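You operate a simulated robot arm through the tools that you are given. There is no shell and no other tool. Be economical: measure what you need, move in short steps, check, and stop when the job is done.

You run a simulated robot arm. Do the job below in one go: nothing can be reset, and whatever is moved stays where it is left.

JOB
Drive the silver screw of the white slat home and leave the other one proud.
Fine: knob to IN for the work; driver back in its stand, knob at LOCK.

Only the result counts: the job must be done as asked and must still hold three seconds after the hand-in. Knocking over, shifting, dropping, spilling or breaking anything else fails it.

ROBOT AND FRAMES
A 7-joint arm with a two-finger parallel gripper, fixed in place. Base frame: the origin is at the foot of the arm, x ahead of it, y to its left, z up. Units: m, degrees, N and s.
Its first joint turns from -166.0 to 166.0 degrees. Payload 4.4 kg.
Tool frame: the origin (TCP) lies between the finger pads and is the grasp point; the fingertips stand 0.023 m ahead of it; z points along the fingers, y is the line along which they close. The gripper opens to 0.094 m. The fingers are 0.038 m wide and 0.01 m thick; the gripper's body (0.054 by 0.096 m) begins 0.039 m behind the TCP.
Orientation is that of the tool frame in the base frame, as [roll, pitch, yaw] about the fixed x, y, z axes, in that order (R = Rz(yaw) Ry(pitch) Rx(roll)). With the fingers straight down and closing along the base's y, the tool's x points along the base's -x, its y along +y and its z along -z.

CONTROLS
- The arm moves only by the tool arm_command. Its argument "steps" is a list of rows, each an object of numbers (a shift or turn left out is 0, a gripper value left out holds the last): "dx", "dy", "dz": the shift along the tool's x, y, z in m; "ax", "ay", "az": the turn, a rotation vector about the tool's x, y, z in degrees; "fingers": the opening, from 0 (shut) to 1 (fully open). In form: [{"dx": .., "dy": .., "dz": .., "ax": .., "ay": .., "az": .., "fingers": ..}, ...]. A call has 1 to 12 rows; each row is the pose to reach, as a shift and turn from the pose commanded when the call began, along the tool's axes at that moment. Rows are played at 5 a second. More than 0.05 m and 8.6 degrees between two rows, or a gripper value outside its range, and nothing of the call is played. Where a pose cannot be reached the arm comes as near as it can. A force on the tool above 90 N (or 10 N above the force at the start of the call, whichever is more), or a blocked arm, ends the call early, and 0.2 s more pass. Each finger travels about 0.072 m/s and halts on what it meets, pressing with about 35 N; the grip force reading is that of the motor and also rises with nothing between the fingers. The clock runs only during rows and for 0.2 s after the last one: add rows that repeat a pose to give the fingers time. It gives the time, the measured TCP pose, the force on the tool (base axes), the opening and the grip force at its end, in the units of the frame above (readings bear some noise), with the torque about the TCP (base axes, N m) and any sound that the robot's microphone picked up.
- Cameras (640 x 400 px; columns grow to the right, rows downward): "scene" is fixed at [0.4027, -0.6507, 1.5671]; the picture's right is [0.87, -0.50, 0.00], its down [-0.24, -0.41, -0.88] and it looks along [0.44, 0.76, -0.47] (base axes); focal length 351 px, centre (320, 200). "wrist" rides on the gripper at [0.086, 0.016, -0.074] in the tool frame; the picture's right is [-0.18, 0.98, 0.00], its down [-0.58, -0.11, -0.81] and it looks along [-0.79, -0.15, 0.59] (tool axes); focal length 243 px, centre (320, 200). There is no depth. A picture from a camera that has moved, and an enlarged one, comes with that camera's place and axes in the base frame and with its lens.
- camera(camera): a new picture of that camera. The clock stands still meanwhile.
- close_up(camera, box): a new picture of the part [left, top, right, bottom] of that camera's present view, enlarged. The clock stands still meanwhile.
- job_done(): hands the job in; it is judged then, once.

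Go step by step. Nothing tells you positions but the pictures and the camera data: compare them with the known pose of the tool, close in by small moves and look again before you grip or let go. The budget is 120 turns and 64 pictures, counting those below and the enlarged ones. Unless the task says otherwise, let go and move clear before handing in, and close with one line.

The tools are called after "Emit:" as a command line: name --argument value ..., lists and objects as JSON in quotes. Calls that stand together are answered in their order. arm_command: Moves the arm, as the interface text tells. Its arguments: {"type":"object","properties":{"steps":{"type":"array"}},"required":["steps"]} The other tools are called the same way: camera (camera) takes a picture; close_up (camera, box) takes an enlarged picture of a part of a camera's view; job_done () hands the job in.

At the start:

```text
t: 0.0
eef_pos: [0.6441, 0.0988, 1.2614]
ee_rot: [-180.0, 0.0, 179.9]
force: [-0.1, -0.2, -0.3]
wrist_torque: [-0.03, 0.01, 0.01]
finger_gap: 0.0939
gripper_force: 0.1
```

scene: 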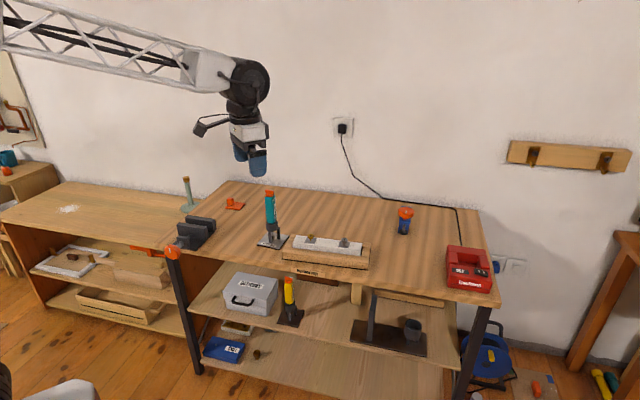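
wrist: 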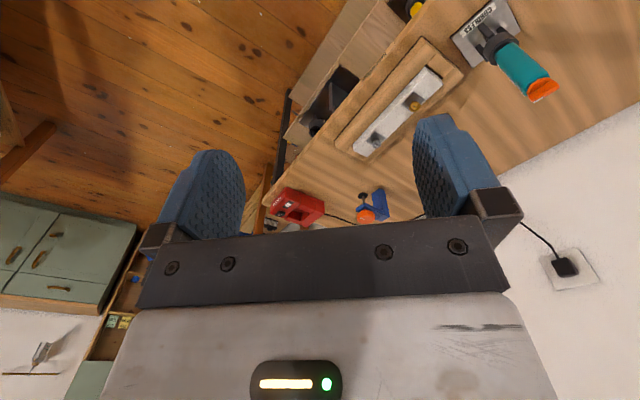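

I see a bench with a teal driver in a stand and a white slat with two screws on a wooden block; there is also another yellow driver on the shelf. I'll enlarge these first.

Emit:
close_up --camera "scene" --box '[230, 180, 390, 280]'

Emit:
close_up --camera "wrist" --box '[320, 0, 600, 175]'

Emit:
close_up --camera "scene" --box '[250, 180, 310, 255]'

```text
4.00 times, centred on (310, 230) of scene
camera zoom: at [0.4027, -0.6507, 1.5671], right [0.87, -0.5, 0.0], down [-0.24, -0.41, -0.88], along [0.44, 0.76, -0.47], focal length 1404 px, centre (360, 80)
```

zoom: 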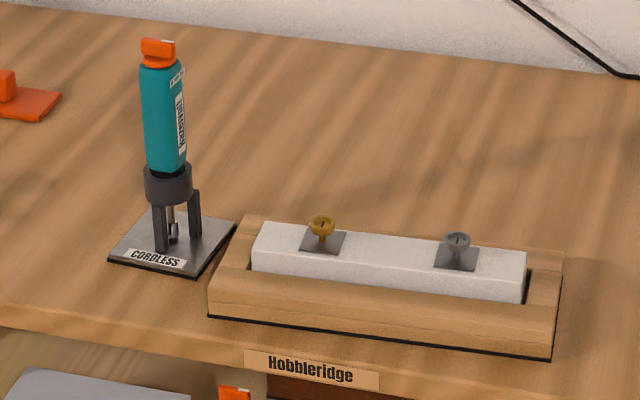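

```text
2.29 times, centred on (460, 88) of wrist
camera zoom: at [0.5576, 0.1157, 1.3362], right [0.18, 0.98, 0.0], down [0.58, -0.11, 0.81], along [0.79, -0.15, -0.59], focal length 555 px, centre (0, 457)
```

zoom: 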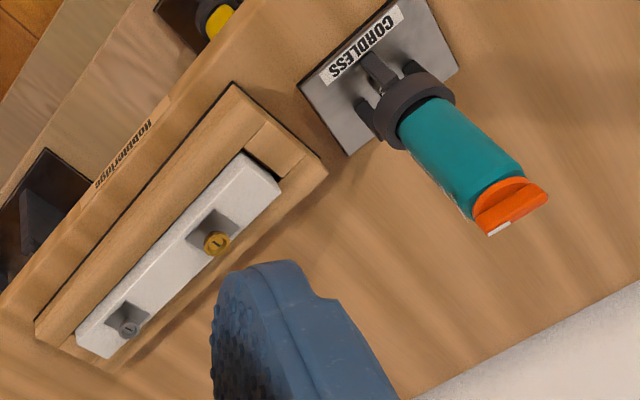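

```text
5.33 times, centred on (280, 218) of scene
camera zoom: at [0.4027, -0.6507, 1.5671], right [0.87, -0.5, 0.0], down [-0.24, -0.41, -0.88], along [0.44, 0.76, -0.47], focal length 1871 px, centre (533, 107)
```

zoom: 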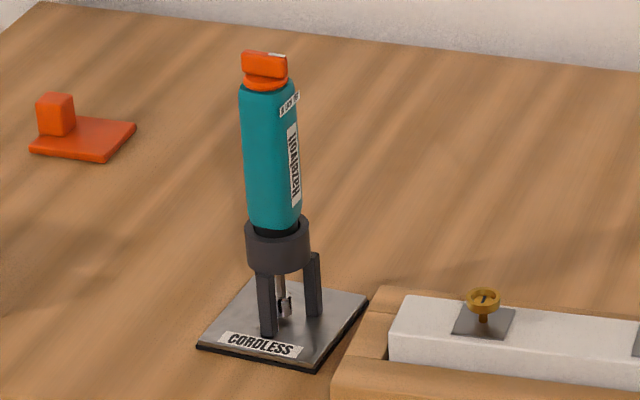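

Triangulating, I get the driver at about (0.80, 0.397) with its top near z 1.00. The silver screw is near (0.98, 0.178) and the gold near (0.89, 0.259), heads about z 0.867. I'll move the wrist camera in for a closer look at the driver's knob.

Emit:
arm_command --steps '[{"dx": -0.002, "dy": 0.04, "dz": 0.01}, {"dx": -0.005, "dy": 0.08, "dz": 0.02}, {"dx": -0.007, "dy": 0.12, "dz": 0.03}, {"dx": -0.01, "dy": 0.16, "dz": 0.04}, {"dx": -0.012, "dy": 0.2, "dz": 0.05}, {"dx": -0.015, "dy": 0.24, "dz": 0.06}, {"dx": -0.017, "dy": 0.28, "dz": 0.08}, {"dx": -0.02, "dy": 0.32, "dz": 0.1}, {"dx": -0.02, "dy": 0.32, "dz": 0.11}]'

Emit:
camera --camera "wrist"

```text
t: 2.0
eef_pos: [0.6634, 0.4199, 1.1518]
ee_rot: [180.0, 0.0, 180.0]
force: [-0.5, -0.4, 0.3]
wrist_torque: [0.0, 0.0, -0.03]
finger_gap: 0.094
gripper_force: 0.0
```

```text
58 pictures are left
camera wrist: at [0.5772, 0.4357, 1.2259], right [0.18, 0.98, 0.0], down [0.58, -0.11, 0.81], along [0.79, -0.15, -0.59], focal length 243 px, centre (320, 200)
```

wrist: 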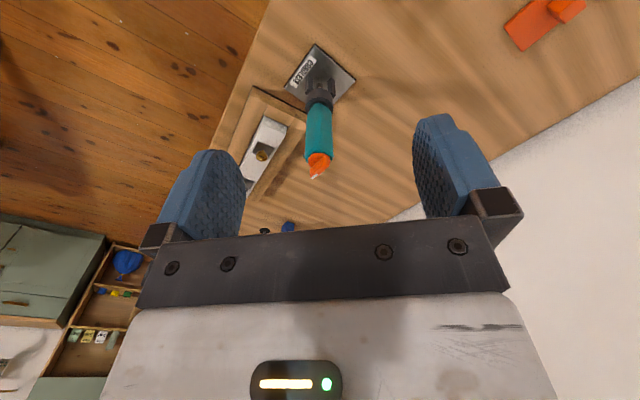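

Emit:
close_up --camera "wrist" --box '[270, 120, 366, 180]'

Emit:
close_up --camera "scene" --box '[254, 184, 286, 204]'

Emit:
close_up --camera "wrist" --box '[220, 40, 380, 200]'

```text
6.67 times, centred on (318, 150) of wrist
camera zoom: at [0.5772, 0.4357, 1.2259], right [0.18, 0.98, 0.0], down [0.58, -0.11, 0.81], along [0.79, -0.15, -0.59], focal length 1618 px, centre (333, 533)
```

zoom: 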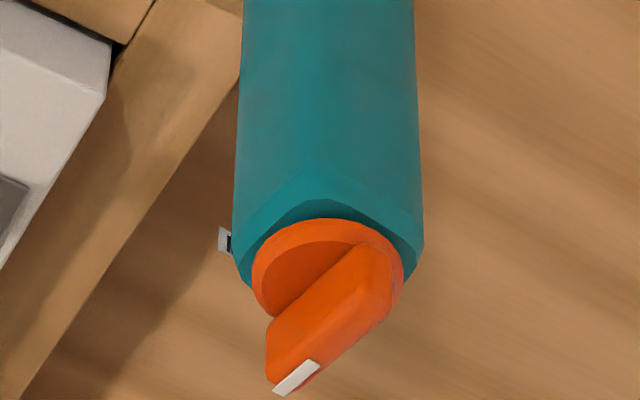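

```text
16.00 times, centred on (270, 194) of scene
camera zoom: at [0.4027, -0.6507, 1.5671], right [0.87, -0.5, 0.0], down [-0.24, -0.41, -0.88], along [0.44, 0.76, -0.47], focal length 5614 px, centre (1120, 296)
```

zoom: 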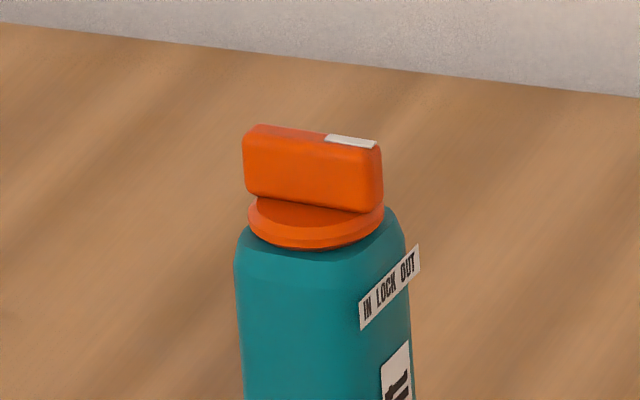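

```text
2.50 times, centred on (300, 120) of wrist
camera zoom: at [0.5772, 0.4357, 1.2259], right [0.18, 0.98, 0.0], down [0.58, -0.11, 0.81], along [0.79, -0.15, -0.59], focal length 606 px, centre (370, 400)
```

zoom: 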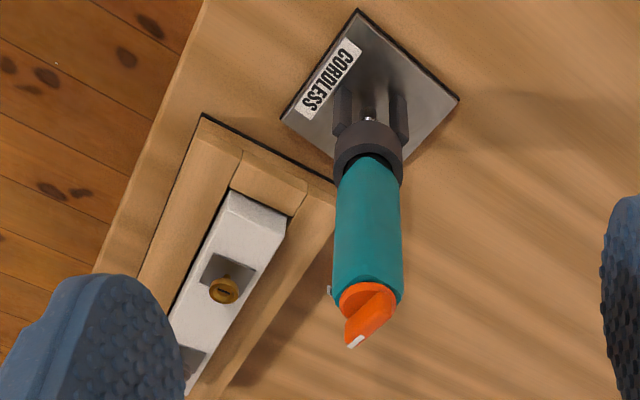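

The knob's white mark sits at LOCK and points about -45° (base), and the plate reads IN–LOCK–OUT, so IN is clockwise seen from above. I'll go above the driver with the fingers turned to straddle the knob ridge and look again.

Emit:
arm_command --steps '[{"dx": -0.02, "dy": -0.003, "dz": 0.008, "az": 7.5}, {"dx": -0.045, "dy": -0.007, "dz": 0.016, "az": 15}, {"dx": -0.07, "dy": -0.011, "dz": 0.024, "az": 22.5}, {"dx": -0.095, "dy": -0.015, "dz": 0.032, "az": 30}, {"dx": -0.12, "dy": -0.019, "dz": 0.04, "az": 37.5}, {"dx": -0.137, "dy": -0.023, "dz": 0.052, "az": 45}, {"dx": -0.137, "dy": -0.023, "dz": 0.052, "az": 45}]'

Emit:
camera --camera "wrist"

Emit:
close_up --camera "scene" --box '[230, 140, 310, 200]'

```text
t: 3.6
eef_pos: [0.8004, 0.3965, 1.1006]
ee_rot: [179.9, 0.0, 134.9]
force: [0.7, -0.5, 0.5]
wrist_torque: [0.01, -0.03, -0.02]
finger_gap: 0.094
gripper_force: 0.1
```

```text
54 pictures are left
camera wrist: at [0.7519, 0.4696, 1.1745], right [0.83, 0.56, 0.0], down [0.33, -0.49, 0.81], along [0.45, -0.67, -0.59], focal length 243 px, centre (320, 200)
```

wrist: 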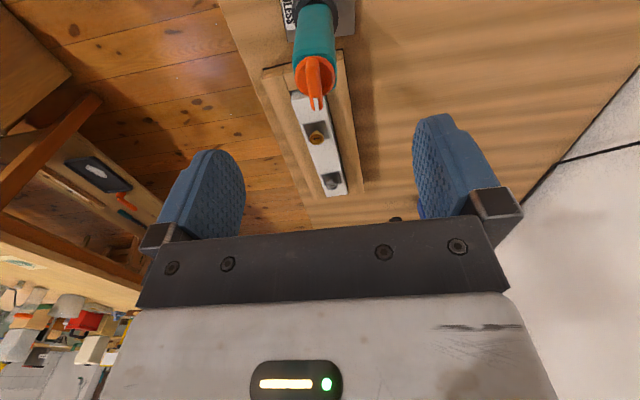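

```text
6.67 times, centred on (270, 170) of scene
camera zoom: at [0.4027, -0.6507, 1.5671], right [0.87, -0.5, 0.0], down [-0.24, -0.41, -0.88], along [0.44, 0.76, -0.47], focal length 2339 px, centre (653, 400)
```

zoom: 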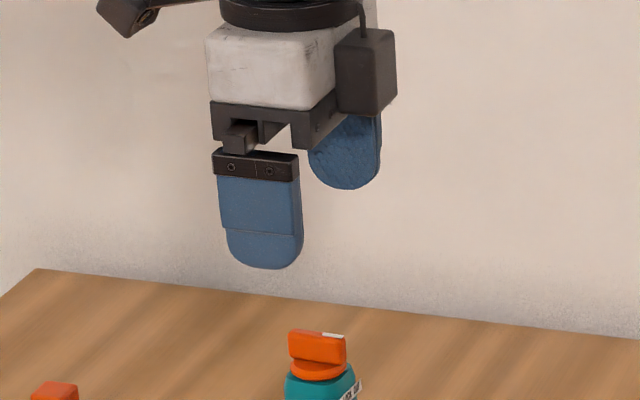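

Emit:
close_up --camera "wrist" --box '[270, 40, 366, 120]'

```text
5.00 times, centred on (318, 80) of wrist
camera zoom: at [0.7519, 0.4696, 1.1745], right [0.83, 0.56, 0.0], down [0.33, -0.49, 0.81], along [0.45, -0.67, -0.59], focal length 1213 px, centre (330, 800)
```

zoom: 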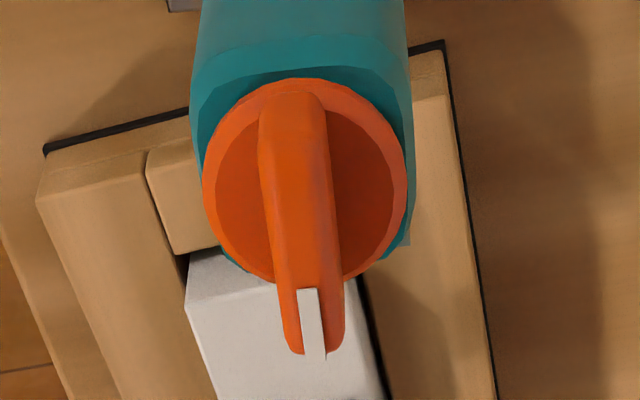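

The driver axis looks to be about 4 mm to the side of and 6 mm beyond my TCP, and the ridge is turned about 5° more. I'll correct for that, lower to just above the knob and look.

Emit:
arm_command --steps '[{"dx": -0.003, "dy": -0.002, "dz": 0.02, "az": 2.5, "fingers": 0.5}, {"dx": -0.006, "dy": -0.004, "dz": 0.045, "az": 4.7, "fingers": 0.5}, {"dx": -0.006, "dy": -0.004, "dz": 0.065, "az": 4.7, "fingers": 0.5}, {"dx": -0.006, "dy": -0.004, "dz": 0.065, "az": 4.7, "fingers": 0.5}]'

Emit:
close_up --camera "wrist" --box '[220, 60, 420, 210]'

Emit:
close_up --camera "scene" --box '[246, 170, 294, 206]'

```text
t: 4.6
eef_pos: [0.8016, 0.3904, 1.0356]
ee_rot: [-180.0, -0.1, 130.3]
force: [1.2, 0.6, -0.4]
wrist_torque: [0.0, 0.03, 0.0]
finger_gap: 0.0469
gripper_force: 0.1
```

```text
2.67 times, centred on (320, 135) of wrist
camera zoom: at [0.759, 0.466, 1.109], right [0.87, 0.5, 0.0], down [0.29, -0.51, 0.81], along [0.4, -0.7, -0.59], focal length 647 px, centre (320, 373)
```

zoom: 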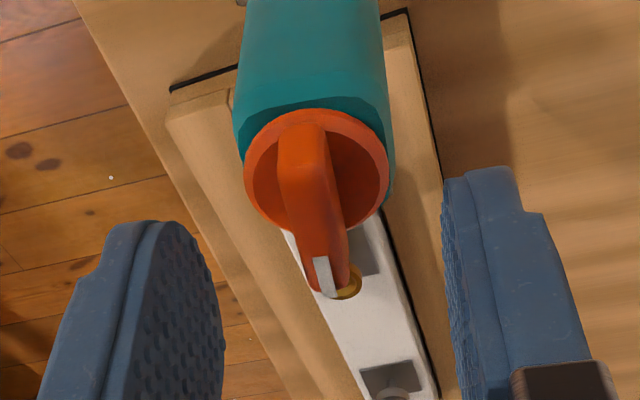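

```text
11.11 times, centred on (270, 188) of scene
camera zoom: at [0.4027, -0.6507, 1.5671], right [0.87, -0.5, 0.0], down [-0.24, -0.41, -0.88], along [0.44, 0.76, -0.47], focal length 3899 px, centre (876, 333)
```

zoom: 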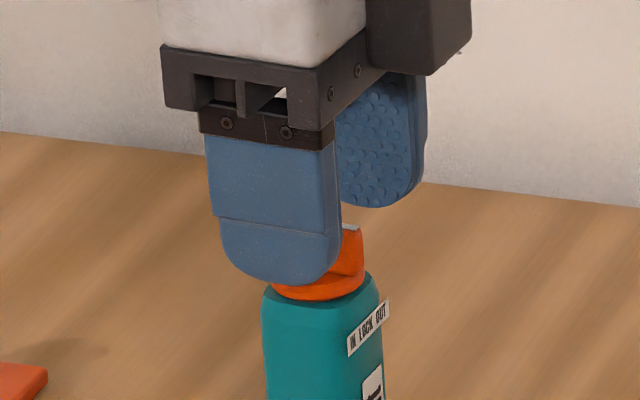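

Comparing both views, the knob disc is around z 0.997 and the ridge top about 1.014, with the axis 4 mm back from the TCP. I'll shift, lower until the tips flank the ridge, and close.

Emit:
arm_command --steps '[{"dx": 0.004, "dy": -0.0005, "dz": 0.0, "fingers": 0.5}, {"dx": 0.004, "dy": -0.0005, "dz": 0.006, "fingers": 0.5}, {"dx": 0.004, "dy": -0.0005, "dz": 0.0125, "fingers": 0.4}, {"dx": 0.004, "dy": -0.0005, "dz": 0.0125, "fingers": 0.25}, {"dx": 0.004, "dy": -0.0005, "dz": 0.0125, "fingers": 0.25}]'

Emit:
close_up --camera "wrist" --box '[220, 60, 420, 210]'

Emit:
close_up --camera "scene" --box '[246, 170, 294, 206]'

```text
t: 5.8
eef_pos: [0.7989, 0.3919, 1.0239]
ee_rot: [179.9, -0.1, 130.4]
force: [-0.2, 0.7, 5.3]
wrist_torque: [0.0, -0.03, 0.0]
finger_gap: 0.0253
gripper_force: 35.3
```

```text
2.67 times, centred on (320, 135) of wrist
camera zoom: at [0.7563, 0.4688, 1.0974], right [0.87, 0.5, 0.0], down [0.29, -0.51, 0.81], along [0.4, -0.7, -0.59], focal length 647 px, centre (320, 373)
```

zoom: 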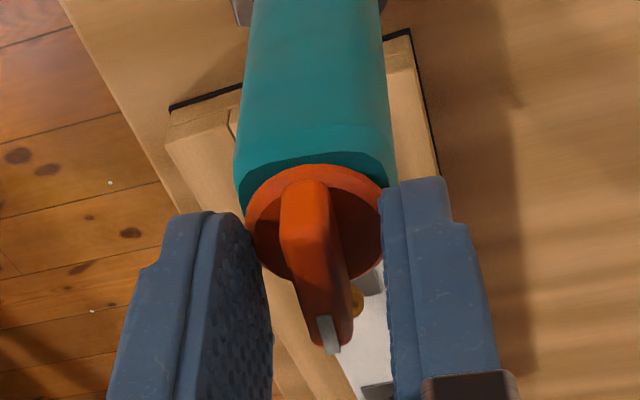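

```text
11.11 times, centred on (270, 188) of scene
camera zoom: at [0.4027, -0.6507, 1.5671], right [0.87, -0.5, 0.0], down [-0.24, -0.41, -0.88], along [0.44, 0.76, -0.47], focal length 3899 px, centre (876, 333)
```

zoom: 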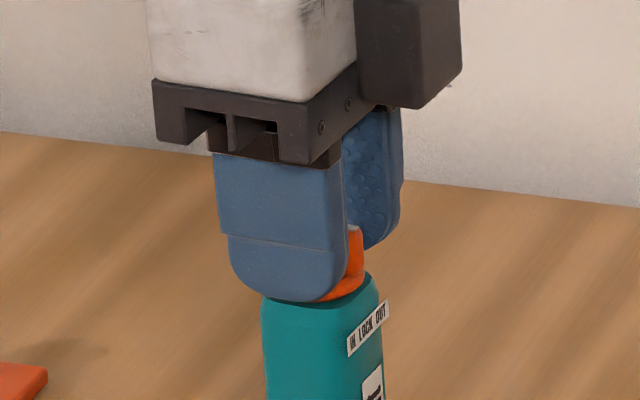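

The fingers stopped at 25 mm, which is the disc rather than the ridge. I'll open, rise 6 mm and close on the ridge.

Emit:
arm_command --steps '[{"fingers": 0.4}, {"dz": -0.006, "fingers": 0.4}, {"dz": -0.006, "fingers": 0.2}, {"dz": -0.006, "fingers": 0.05}, {"dz": -0.006, "fingers": 0.05}, {"dz": -0.006, "fingers": 0.05}]'

Emit:
close_up --camera "wrist" --box '[220, 60, 420, 210]'

```text
t: 7.2
eef_pos: [0.799, 0.3927, 1.0289]
ee_rot: [179.9, -0.1, 130.3]
force: [-0.4, 0.9, -0.5]
wrist_torque: [0.09, 0.05, 0.02]
finger_gap: 0.0082
gripper_force: 34.7
```

```text
2.67 times, centred on (320, 135) of wrist
camera zoom: at [0.756, 0.4688, 1.1028], right [0.87, 0.5, 0.0], down [0.29, -0.51, 0.81], along [0.4, -0.7, -0.59], focal length 647 px, centre (320, 373)
```

zoom: 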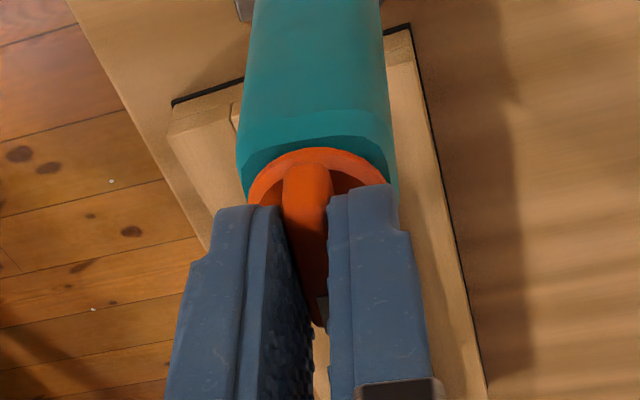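

The ridge is gripped at 8 mm. Next I'll turn it clockwise in small steps while watching the torque and sound.

Emit:
arm_command --steps '[{"az": 4}, {"az": 8}, {"az": 12}, {"az": 16}, {"az": 20}]'

```text
t: 8.4
eef_pos: [0.7996, 0.3931, 1.0286]
ee_rot: [179.9, 0.0, 110.2]
force: [-1.7, 4.2, 0.0]
wrist_torque: [0.65, 0.17, -0.02]
finger_gap: 0.0081
gripper_force: 35.0
```

Emit:
arm_command --steps '[{"az": 4}, {"az": 8}, {"az": 12}, {"az": 16}, {"az": 20}]'

Emit:
close_up --camera "wrist" --box '[220, 20, 420, 170]'

Emit:
close_up --camera "scene" --box '[246, 170, 306, 250]'

```text
t: 9.6
eef_pos: [0.7982, 0.392, 1.0287]
ee_rot: [-180.0, 0.0, 90.3]
force: [0.9, 7.1, 4.3]
wrist_torque: [1.05, 0.03, 0.06]
finger_gap: 0.0082
gripper_force: 35.1
```

```text
2.67 times, centred on (320, 95) of wrist
camera zoom: at [0.8154, 0.4786, 1.1029], right [0.98, -0.18, 0.0], down [-0.11, -0.58, 0.81], along [-0.14, -0.79, -0.59], focal length 647 px, centre (320, 480)
```

zoom: 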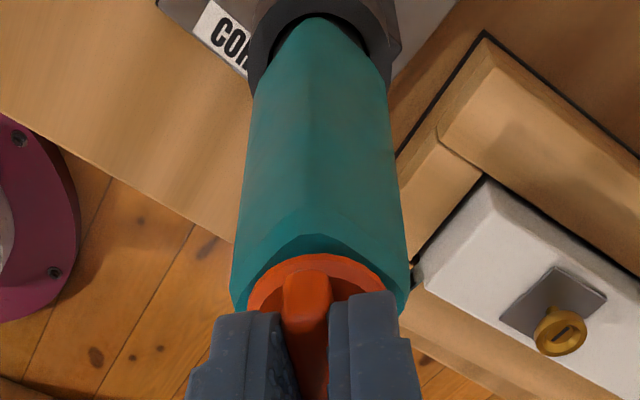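

```text
5.00 times, centred on (276, 210) of scene
camera zoom: at [0.4027, -0.6507, 1.5671], right [0.87, -0.5, 0.0], down [-0.24, -0.41, -0.88], along [0.44, 0.76, -0.47], focal length 1754 px, centre (540, 150)
```

zoom: 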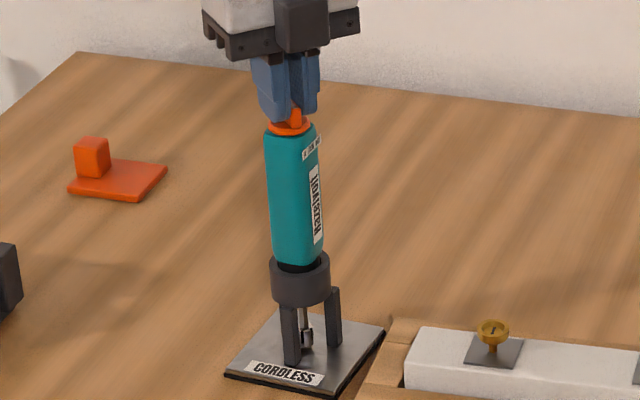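

Emit:
arm_command --steps '[{"az": 4}, {"az": 8}, {"az": 12}, {"az": 16}, {"az": 20}]'

```text
t: 10.8
eef_pos: [0.7991, 0.3916, 1.0296]
ee_rot: [-180.0, 0.0, 70.2]
force: [-1.4, -3.8, 3.1]
wrist_torque: [-0.51, 0.15, 0.14]
finger_gap: 0.0082
gripper_force: 35.4
```

Emit:
close_up --camera "scene" --box '[254, 176, 294, 206]'

Emit:
close_up --camera "wrist" --box '[220, 20, 420, 170]'

```text
13.33 times, centred on (274, 191) of scene
camera zoom: at [0.4027, -0.6507, 1.5671], right [0.87, -0.5, 0.0], down [-0.24, -0.41, -0.88], along [0.44, 0.76, -0.47], focal length 4678 px, centre (933, 320)
```

zoom: 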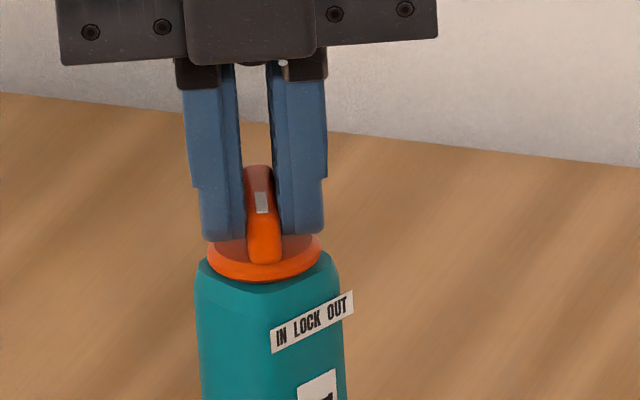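

```text
2.67 times, centred on (320, 95) of wrist
camera zoom: at [0.844, 0.468, 1.1028], right [0.86, -0.51, 0.0], down [-0.3, -0.51, 0.81], along [-0.41, -0.7, -0.59], focal length 647 px, centre (320, 480)
```

zoom: 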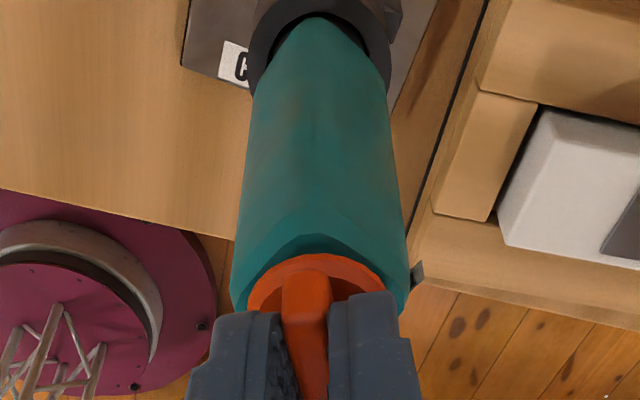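

The knob turned about 40–45° and then hit its stop, after which the body turned slightly in its stand. I'll release, rise and check the mark against the plate.

Emit:
arm_command --steps '[{"fingers": 0.2}, {"fingers": 0.4}, {"dz": -0.02, "fingers": 0.6}, {"dz": -0.05, "fingers": 0.8}, {"dz": -0.07, "fingers": 0.9}, {"dz": -0.07, "az": -7.5, "fingers": 0.9}, {"dz": -0.07, "az": -15, "fingers": 0.9}, {"dz": -0.07, "az": -22.5, "fingers": 0.9}, {"dz": -0.07, "az": -30, "fingers": 0.9}, {"dz": -0.07, "az": -37.5, "fingers": 0.9}, {"dz": -0.07, "az": -45, "fingers": 0.9}]'

Emit:
close_up --camera "wrist" --box '[260, 0, 380, 120]'

Emit:
close_up --camera "scene" --box '[254, 180, 302, 250]'

```text
t: 13.2
eef_pos: [0.7974, 0.3916, 1.0985]
ee_rot: [-180.0, 0.1, 115.3]
force: [-0.8, 0.0, 0.2]
wrist_torque: [0.01, 0.01, 0.02]
finger_gap: 0.0847
gripper_force: 0.0
```

```text
3.33 times, centred on (320, 60) of wrist
camera zoom: at [0.7771, 0.4772, 1.1727], right [0.97, 0.26, 0.0], down [0.15, -0.57, 0.81], along [0.21, -0.78, -0.59], focal length 809 px, centre (320, 667)
```

zoom: 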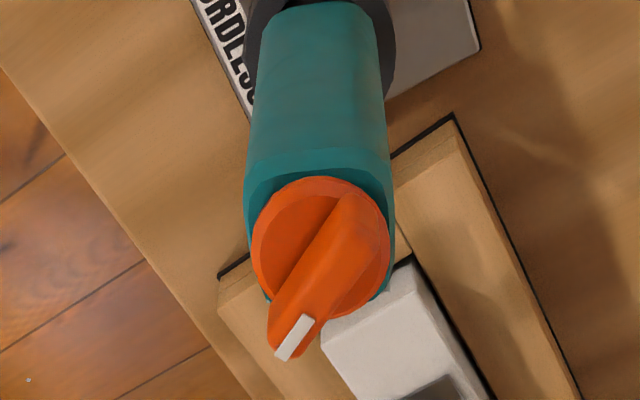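

```text
5.71 times, centred on (278, 215) of scene
camera zoom: at [0.4027, -0.6507, 1.5671], right [0.87, -0.5, 0.0], down [-0.24, -0.41, -0.88], along [0.44, 0.76, -0.47], focal length 2005 px, centre (560, 114)
```

zoom: 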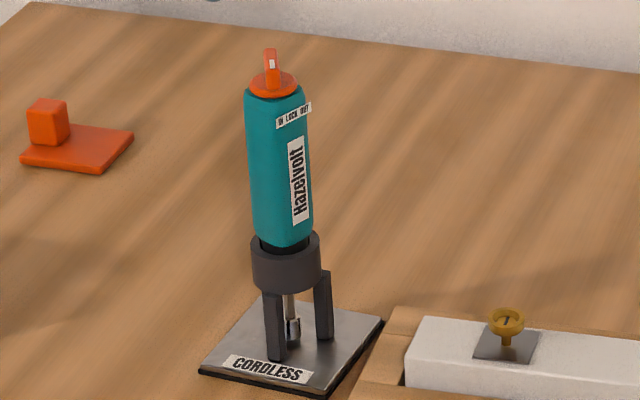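

The mark is now turned fully to the IN side, with the body facing about -65°, and the TCP is centred over the driver axis. I'll lower around the body and grip below the knob.

Emit:
arm_command --steps '[{"dz": 0.03, "fingers": 0.7}, {"dz": 0.06, "fingers": 0.65}, {"dz": 0.09, "fingers": 0.65}, {"dz": 0.119, "fingers": 0.65}, {"dz": 0.119, "fingers": 0.65}]'

Emit:
close_up --camera "scene" --box '[246, 170, 310, 250]'

Emit:
camera --camera "wrist"

```text
t: 14.4
eef_pos: [0.7991, 0.3922, 0.9802]
ee_rot: [180.0, -0.1, 115.2]
force: [-0.5, 0.1, -0.7]
wrist_torque: [-0.03, 0.0, 0.03]
finger_gap: 0.061
gripper_force: 0.1
```

```text
5.00 times, centred on (278, 210) of scene
camera zoom: at [0.4027, -0.6507, 1.5671], right [0.87, -0.5, 0.0], down [-0.24, -0.41, -0.88], along [0.44, 0.76, -0.47], focal length 1754 px, centre (530, 150)
```

zoom: 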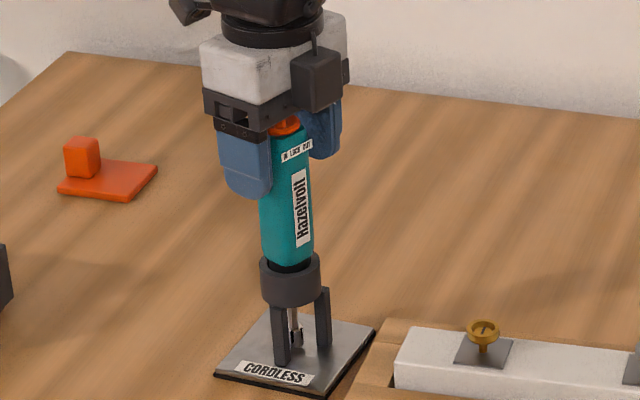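

```text
39 pictures are left
camera wrist: at [0.7784, 0.4775, 1.0536], right [0.97, 0.25, 0.0], down [0.15, -0.57, 0.81], along [0.2, -0.78, -0.59], focal length 243 px, centre (320, 200)
```

wrist: 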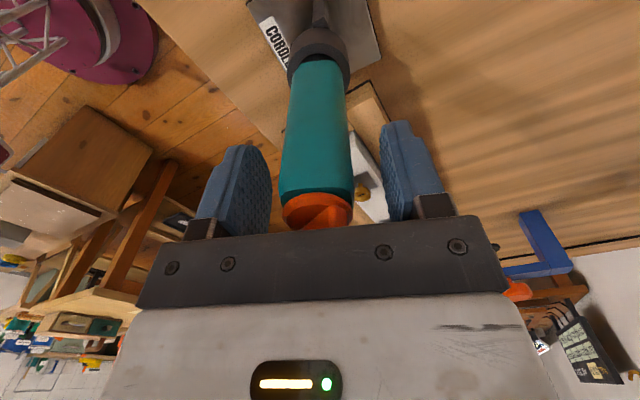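

Emit:
arm_command --steps '[{"fingers": 0.5}, {"fingers": 0.4}, {"fingers": 0.25}, {"fingers": 0.25}, {"fingers": 0.25}]'

```text
t: 15.6
eef_pos: [0.8001, 0.3924, 0.9795]
ee_rot: [180.0, -0.1, 115.3]
force: [-4.0, -2.9, 1.8]
wrist_torque: [-0.23, 0.39, -0.02]
finger_gap: 0.0333
gripper_force: 34.8
```

Emit:
arm_command --steps '[{"dy": -0.0015}, {"dy": -0.0015}]'

```text
t: 16.2
eef_pos: [0.7982, 0.3909, 0.9796]
ee_rot: [180.0, 0.0, 115.3]
force: [8.1, 2.5, 0.0]
wrist_torque: [0.31, -0.9, -0.06]
finger_gap: 0.0332
gripper_force: 34.9
```

Emit:
arm_command --steps '[{"dy": 0.001}, {"dy": 0.001}]'

```text
t: 16.8
eef_pos: [0.7995, 0.3926, 0.9793]
ee_rot: [180.0, -0.1, 115.2]
force: [0.3, -3.6, 1.4]
wrist_torque: [-0.39, 0.02, -0.02]
finger_gap: 0.0331
gripper_force: 34.7
```

The driver is gripped and centred; its stand pose is TCP (0.799, 0.392, 0.9795), yaw 115.3. I'll lift it straight up.

Emit:
arm_command --steps '[{"dz": -0.01}, {"dz": -0.03}, {"dz": -0.05}, {"dz": -0.075}, {"dz": -0.1}, {"dz": -0.125}, {"dz": -0.15}, {"dz": -0.15}]'

Emit:
close_up --camera "scene" --box '[220, 140, 380, 280]'

Emit:
camera --camera "wrist"

```text
t: 18.6
eef_pos: [0.7976, 0.3921, 1.1286]
ee_rot: [179.9, 0.1, 115.3]
force: [0.0, 0.5, -3.2]
wrist_torque: [0.02, 0.0, -0.03]
finger_gap: 0.0334
gripper_force: 35.3
```

```text
2.86 times, centred on (300, 210) of scene
camera zoom: at [0.4027, -0.6507, 1.5671], right [0.87, -0.5, 0.0], down [-0.24, -0.41, -0.88], along [0.44, 0.76, -0.47], focal length 1002 px, centre (377, 171)
```

zoom: 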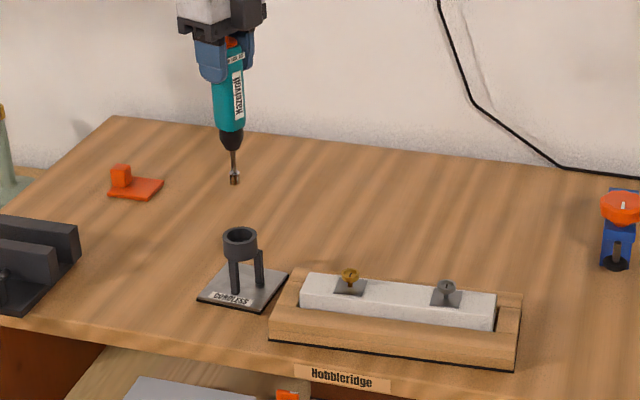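

```text
37 pictures are left
camera wrist: at [0.7767, 0.477, 1.2037], right [0.97, 0.25, 0.0], down [0.15, -0.57, 0.81], along [0.2, -0.78, -0.59], focal length 243 px, centre (320, 200)
```

wrist: 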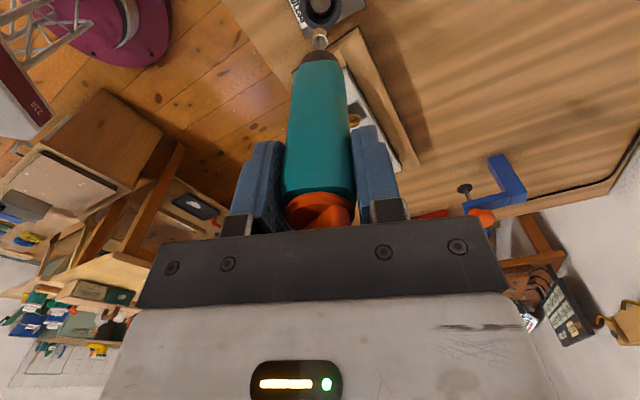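

The driver hangs straight with its tip about 0.169 m below the TCP. Next I'll carry it above the silver screw at about (0.98, 0.178) and check reach and alignment.

Emit:
arm_command --steps '[{"dx": -0.034, "dy": 0.009}, {"dx": -0.068, "dy": 0.018}, {"dx": -0.102, "dy": 0.027}, {"dx": -0.136, "dy": 0.037}, {"dx": -0.17, "dy": 0.046}, {"dx": -0.204, "dy": 0.055}, {"dx": -0.238, "dy": 0.064, "dz": 0.01}, {"dx": -0.271, "dy": 0.073, "dz": 0.02}, {"dx": -0.271, "dy": 0.073, "dz": 0.0286}, {"dx": -0.271, "dy": 0.073, "dz": 0.0286}]'

Emit:
close_up --camera "scene" --box '[290, 160, 390, 270]'

Emit:
close_up --camera "wrist" --box '[240, 0, 400, 100]'

```text
t: 20.8
eef_pos: [0.9807, 0.1777, 1.1014]
ee_rot: [180.0, 0.0, 115.4]
force: [0.4, 0.0, -4.5]
wrist_torque: [0.01, -0.01, 0.06]
finger_gap: 0.0331
gripper_force: 34.5
```

```text
3.64 times, centred on (340, 215) of scene
camera zoom: at [0.4027, -0.6507, 1.5671], right [0.87, -0.5, 0.0], down [-0.24, -0.41, -0.88], along [0.44, 0.76, -0.47], focal length 1276 px, centre (247, 146)
```

zoom: 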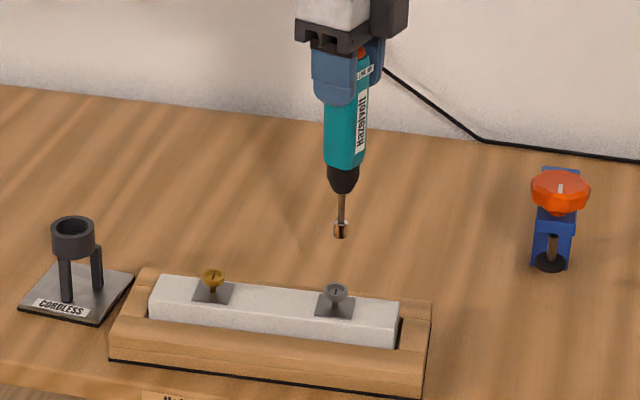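

```text
4.00 times, centred on (320, 50) of wrist
camera zoom: at [0.959, 0.2629, 1.1755], right [0.97, 0.25, 0.0], down [0.15, -0.57, 0.81], along [0.2, -0.78, -0.59], focal length 970 px, centre (320, 800)
```

zoom: 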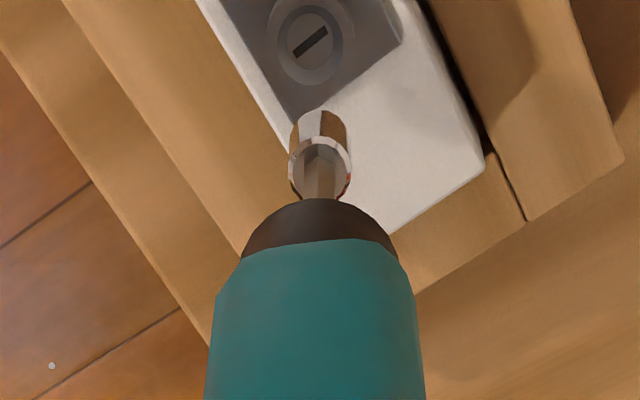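

It's reachable. The tip looks about 2.7 mm off sideways, so I'll correct that, lower to about 2 cm above the head and check again.

Emit:
arm_command --steps '[{"dy": -0.0027}, {"dy": -0.0027, "dz": 0.02}, {"dy": -0.0027, "dz": 0.045}, {"dy": -0.0027, "dz": 0.045}]'

Emit:
close_up --camera "scene" --box '[328, 215, 368, 245]'

Emit:
close_up --camera "wrist" --box '[280, 0, 360, 50]'

```text
t: 21.8
eef_pos: [0.9787, 0.1763, 1.0552]
ee_rot: [179.9, 0.0, 115.3]
force: [-0.6, 0.1, -4.9]
wrist_torque: [0.0, -0.01, 0.01]
finger_gap: 0.0331
gripper_force: 35.0
```

```text
13.33 times, centred on (348, 230) of scene
camera zoom: at [0.4027, -0.6507, 1.5671], right [0.87, -0.5, 0.0], down [-0.24, -0.41, -0.88], along [0.44, 0.76, -0.47], focal length 4678 px, centre (-53, -200)
```

zoom: 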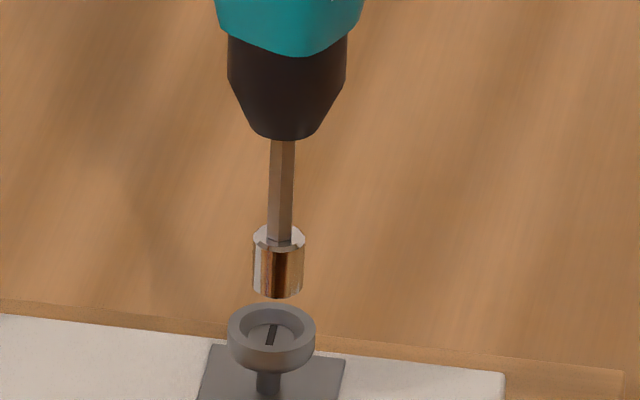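

```text
8.00 times, centred on (320, 25) of wrist
camera zoom: at [0.9565, 0.2613, 1.13], right [0.97, 0.25, 0.0], down [0.15, -0.57, 0.81], along [0.2, -0.78, -0.59], focal length 1941 px, centre (320, 1600)
```

zoom: 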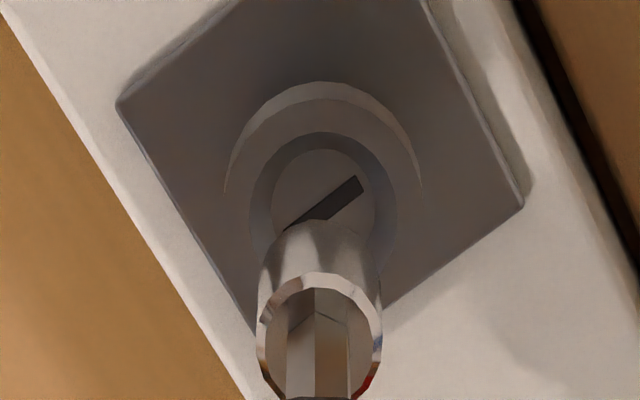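

The head is a cup with a slotted recess, and the bit fits inside with about 1.5 mm clearance. I'll shift about 1.8 mm in +y, lower slightly and look again.

Emit:
arm_command --steps '[{"dx": 0.0016, "dy": 0.0006}, {"dx": 0.0016, "dy": 0.0006, "dz": 0.007}, {"dx": 0.0016, "dy": 0.0006, "dz": 0.007}]'

Emit:
close_up --camera "scene" --box '[332, 225, 364, 245]'

Emit:
close_up --camera "wrist" --box '[280, 0, 360, 50]'

```text
t: 22.6
eef_pos: [0.9775, 0.1777, 1.0505]
ee_rot: [180.0, 0.0, 115.3]
force: [-0.4, -0.9, -4.2]
wrist_torque: [-0.02, 0.01, 0.03]
finger_gap: 0.0332
gripper_force: 34.8
```

```text
16.00 times, centred on (348, 235) of scene
camera zoom: at [0.4027, -0.6507, 1.5671], right [0.87, -0.5, 0.0], down [-0.24, -0.41, -0.88], along [0.44, 0.76, -0.47], focal length 5614 px, centre (-128, -360)
```

zoom: 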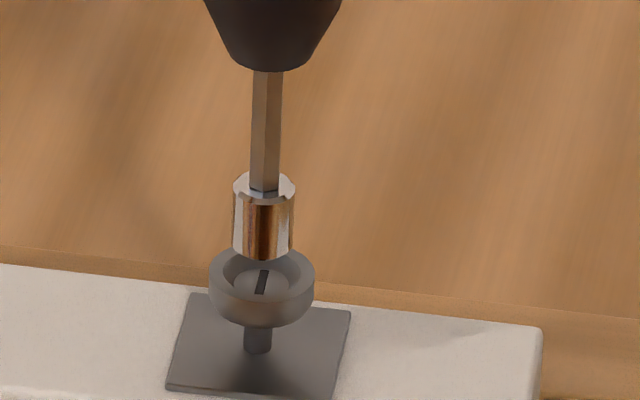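

```text
8.00 times, centred on (320, 25) of wrist
camera zoom: at [0.9563, 0.2633, 1.1232], right [0.97, 0.25, 0.0], down [0.15, -0.57, 0.81], along [0.2, -0.78, -0.59], focal length 1941 px, centre (320, 1600)
```

zoom: 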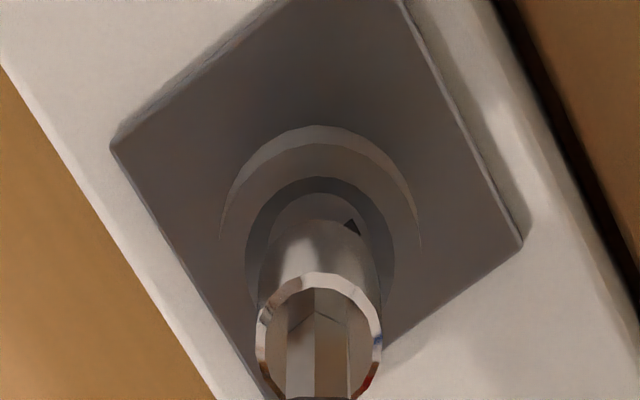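

Both views now agree the bit is centred over the cup, with its rim about 6 mm below the tip. I'll lower slowly and watch the force and sound.

Emit:
arm_command --steps '[{"dz": 0.002}, {"dz": 0.004}, {"dz": 0.006}, {"dz": 0.008}, {"dz": 0.01}]'

```text
t: 23.8
eef_pos: [0.9766, 0.1782, 1.0382]
ee_rot: [-180.0, 0.1, 115.3]
force: [-0.5, 0.3, -4.1]
wrist_torque: [-0.04, 0.01, 0.14]
finger_gap: 0.0332
gripper_force: 35.1
```

Emit:
arm_command --steps '[{"dz": 0.001}, {"dz": 0.002}, {"dz": 0.003}, {"dz": 0.004}]'

Emit:
close_up --camera "scene" --box '[332, 225, 364, 245]'

```text
t: 24.8
eef_pos: [0.9772, 0.1782, 1.0352]
ee_rot: [-180.0, 0.0, 115.2]
force: [-0.1, -0.1, -3.8]
wrist_torque: [-0.02, 0.06, 0.13]
finger_gap: 0.0331
gripper_force: 34.8
```

```text
16.00 times, centred on (348, 235) of scene
camera zoom: at [0.4027, -0.6507, 1.5671], right [0.87, -0.5, 0.0], down [-0.24, -0.41, -0.88], along [0.44, 0.76, -0.47], focal length 5614 px, centre (-128, -360)
```

zoom: 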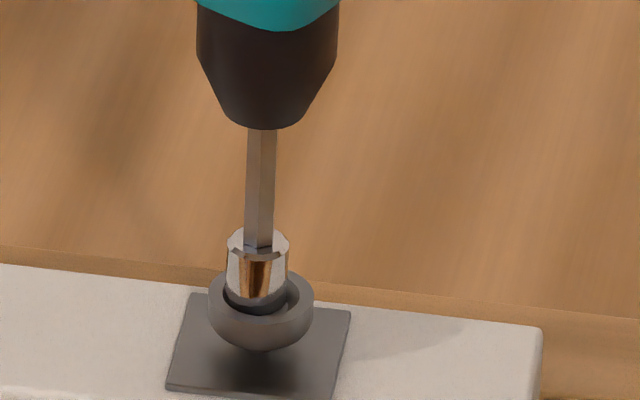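

The bit is in the recess and the screw is already going down, with a torque of about 0.13 N·m. I'll follow it slowly.

Emit:
arm_command --steps '[{"dz": 0.001}, {"dz": 0.002}, {"dz": 0.003}, {"dz": 0.003}, {"dz": 0.003}]'

Emit:
close_up --camera "scene" --box '[332, 225, 364, 245]'

```text
t: 26.0
eef_pos: [0.9769, 0.1785, 1.0321]
ee_rot: [179.9, 0.1, 115.3]
force: [-0.7, -0.8, -3.5]
wrist_torque: [0.01, 0.0, 0.03]
finger_gap: 0.0333
gripper_force: 34.5
```

```text
16.00 times, centred on (348, 235) of scene
camera zoom: at [0.4027, -0.6507, 1.5671], right [0.87, -0.5, 0.0], down [-0.24, -0.41, -0.88], along [0.44, 0.76, -0.47], focal length 5614 px, centre (-128, -360)
```

zoom: 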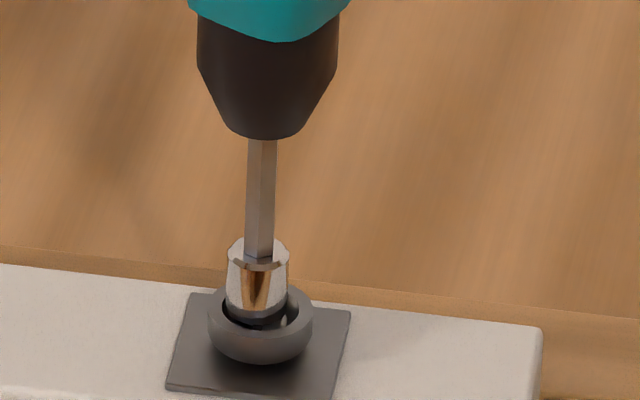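

Emit:
arm_command --steps '[{"dz": 0.001}, {"dz": 0.002}, {"dz": 0.003}, {"dz": 0.003}, {"dz": 0.003}]'

Emit:
close_up --camera "scene" --box '[332, 225, 364, 245]'

```text
t: 27.2
eef_pos: [0.9774, 0.1787, 1.0296]
ee_rot: [-179.9, 0.0, 115.3]
force: [-0.5, 0.9, -3.8]
wrist_torque: [-0.01, 0.0, 0.0]
finger_gap: 0.0332
gripper_force: 34.7
```

```text
16.00 times, centred on (348, 235) of scene
camera zoom: at [0.4027, -0.6507, 1.5671], right [0.87, -0.5, 0.0], down [-0.24, -0.41, -0.88], along [0.44, 0.76, -0.47], focal length 5614 px, centre (-128, -360)
```

zoom: 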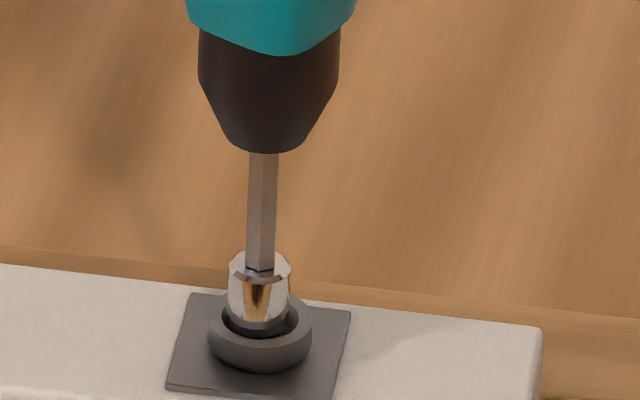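

The head keeps sinking with the bit and still shows no resistance, so I'll carry on down.

Emit:
arm_command --steps '[{"dz": 0.001}, {"dz": 0.002}, {"dz": 0.003}, {"dz": 0.003}, {"dz": 0.003}, {"dz": 0.003}]'

Emit:
close_up --camera "scene" --box '[332, 225, 364, 245]'

```text
t: 28.6
eef_pos: [0.9773, 0.1786, 1.0275]
ee_rot: [179.8, 0.0, 115.3]
force: [-1.2, 0.7, 18.9]
wrist_torque: [0.11, 0.11, 0.23]
finger_gap: 0.033
gripper_force: 35.2
```

```text
16.00 times, centred on (348, 235) of scene
camera zoom: at [0.4027, -0.6507, 1.5671], right [0.87, -0.5, 0.0], down [-0.24, -0.41, -0.88], along [0.44, 0.76, -0.47], focal length 5614 px, centre (-128, -360)
```

zoom: 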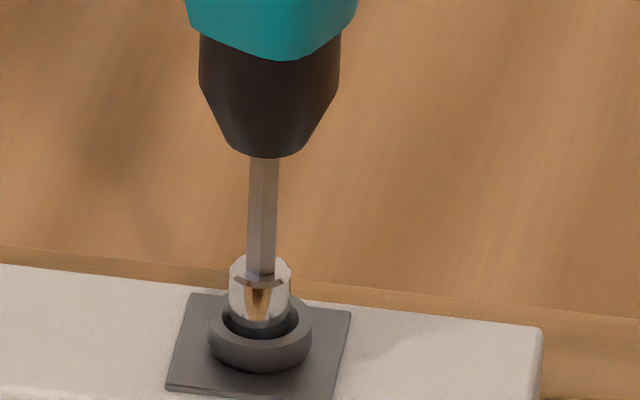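

There are now about 23 N of resistance and a steady torque, and the head no longer sinks, so it seems home. I'll hold for a moment to confirm.

Emit:
arm_command --steps '[{"dz": 0}, {"dz": 0}, {"dz": 0.0}, {"dz": 0.0}, {"dz": 0.0}, {"dz": 0.0}]'

```text
t: 30.0
eef_pos: [0.9763, 0.1792, 1.0264]
ee_rot: [179.9, 0.0, 115.3]
force: [1.5, -1.3, 27.1]
wrist_torque: [-0.05, -0.26, 0.27]
finger_gap: 0.0326
gripper_force: 34.8
```

Emit:
arm_command --steps '[{"dz": -0.002}, {"dz": -0.006}, {"dz": -0.015}, {"dz": -0.04}, {"dz": -0.07}, {"dz": -0.1}, {"dz": -0.1}]'

Emit:
close_up --camera "scene" --box '[332, 225, 364, 245]'

Emit:
close_up --camera "scene" --box '[290, 160, 390, 270]'

```text
t: 31.6
eef_pos: [0.9783, 0.1794, 1.1268]
ee_rot: [180.0, 0.0, 115.4]
force: [0.4, 0.7, -4.6]
wrist_torque: [0.01, 0.03, -0.02]
finger_gap: 0.0328
gripper_force: 34.7
```

```text
16.00 times, centred on (348, 235) of scene
camera zoom: at [0.4027, -0.6507, 1.5671], right [0.87, -0.5, 0.0], down [-0.24, -0.41, -0.88], along [0.44, 0.76, -0.47], focal length 5614 px, centre (-128, -360)
```

zoom: 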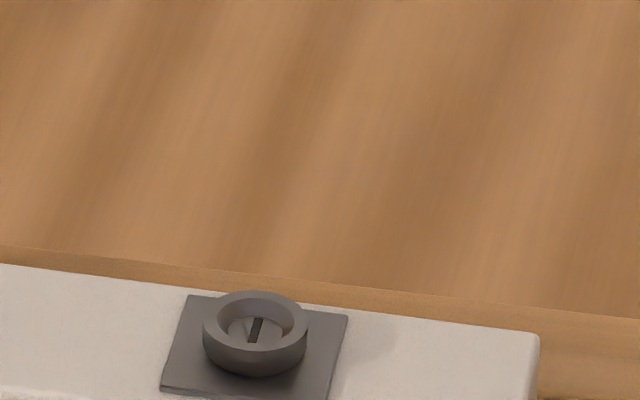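

```text
3.64 times, centred on (340, 215) of scene
camera zoom: at [0.4027, -0.6507, 1.5671], right [0.87, -0.5, 0.0], down [-0.24, -0.41, -0.88], along [0.44, 0.76, -0.47], focal length 1276 px, centre (247, 146)
```

zoom: 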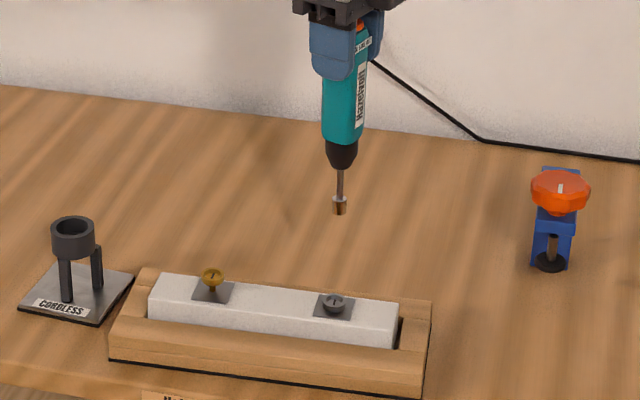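

The silver head now sits on its plate and the gold one is still proud. I'll carry the driver back above its stand along the reverse path.

Emit:
arm_command --steps '[{"dx": 0.034, "dy": -0.009}, {"dx": 0.068, "dy": -0.018}, {"dx": 0.102, "dy": -0.027}, {"dx": 0.136, "dy": -0.036}, {"dx": 0.17, "dy": -0.045}, {"dx": 0.204, "dy": -0.054}, {"dx": 0.238, "dy": -0.063}, {"dx": 0.2694, "dy": -0.0709}, {"dx": 0.2694, "dy": -0.0709, "dz": 0.02}, {"dx": 0.2694, "dy": -0.0709, "dz": 0.035}, {"dx": 0.2694, "dy": -0.0709, "dz": 0.035}]'

Emit:
close_up --camera "scene" --box '[250, 190, 298, 250]'

Emit:
close_up --camera "wrist" --box '[264, 0, 376, 70]'

```text
t: 34.0
eef_pos: [0.7986, 0.3925, 1.0904]
ee_rot: [-180.0, 0.0, 115.3]
force: [0.4, -0.1, -4.3]
wrist_torque: [-0.02, 0.04, 0.01]
finger_gap: 0.0327
gripper_force: 34.4
```

```text
6.67 times, centred on (274, 220) of scene
camera zoom: at [0.4027, -0.6507, 1.5671], right [0.87, -0.5, 0.0], down [-0.24, -0.41, -0.88], along [0.44, 0.76, -0.47], focal length 2339 px, centre (627, 67)
```

zoom: 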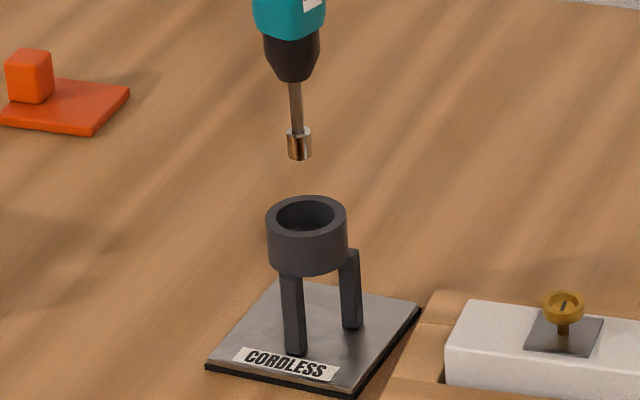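

```text
5.71 times, centred on (320, 35) of wrist
camera zoom: at [0.7772, 0.4774, 1.1647], right [0.97, 0.25, 0.0], down [0.15, -0.57, 0.81], along [0.2, -0.78, -0.59], focal length 1386 px, centre (320, 1143)
```

zoom: 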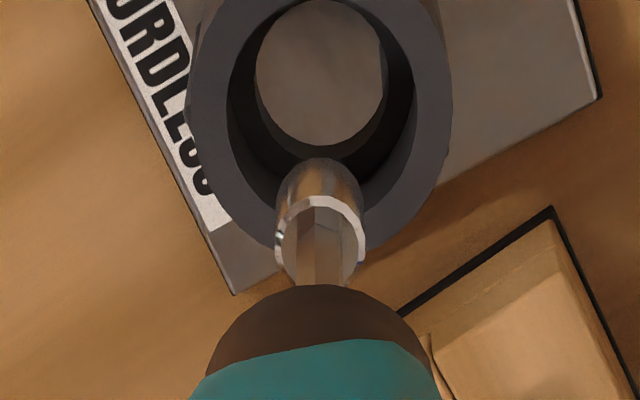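

It's well aligned over the ring, so I'll lower it in two stages and watch the force.

Emit:
arm_command --steps '[{"dz": 0.015}, {"dz": 0.03}, {"dz": 0.045}, {"dz": 0.06}, {"dz": 0.075}, {"dz": 0.085}, {"dz": 0.095}]'

Emit:
close_up --camera "scene" --box '[246, 180, 302, 250]'

```text
t: 35.6
eef_pos: [0.7986, 0.3918, 0.9969]
ee_rot: [179.9, -0.1, 115.4]
force: [-0.1, 0.6, -4.1]
wrist_torque: [-0.02, 0.01, 0.03]
finger_gap: 0.0327
gripper_force: 34.9
```

```text
5.71 times, centred on (274, 215) of scene
camera zoom: at [0.4027, -0.6507, 1.5671], right [0.87, -0.5, 0.0], down [-0.24, -0.41, -0.88], along [0.44, 0.76, -0.47], focal length 2005 px, centre (583, 114)
```

zoom: 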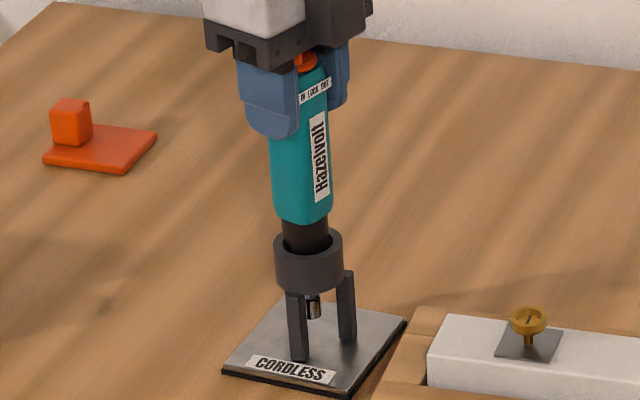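

Emit:
arm_command --steps '[{"dz": 0.005}, {"dz": 0.01}, {"dz": 0.0135}, {"dz": 0.0155}, {"dz": 0.0165}]'

```text
t: 36.8
eef_pos: [0.7988, 0.3935, 0.9808]
ee_rot: [180.0, 0.0, 115.3]
force: [1.0, -1.6, 1.5]
wrist_torque: [-0.15, -0.1, 0.04]
finger_gap: 0.0327
gripper_force: 35.1
```

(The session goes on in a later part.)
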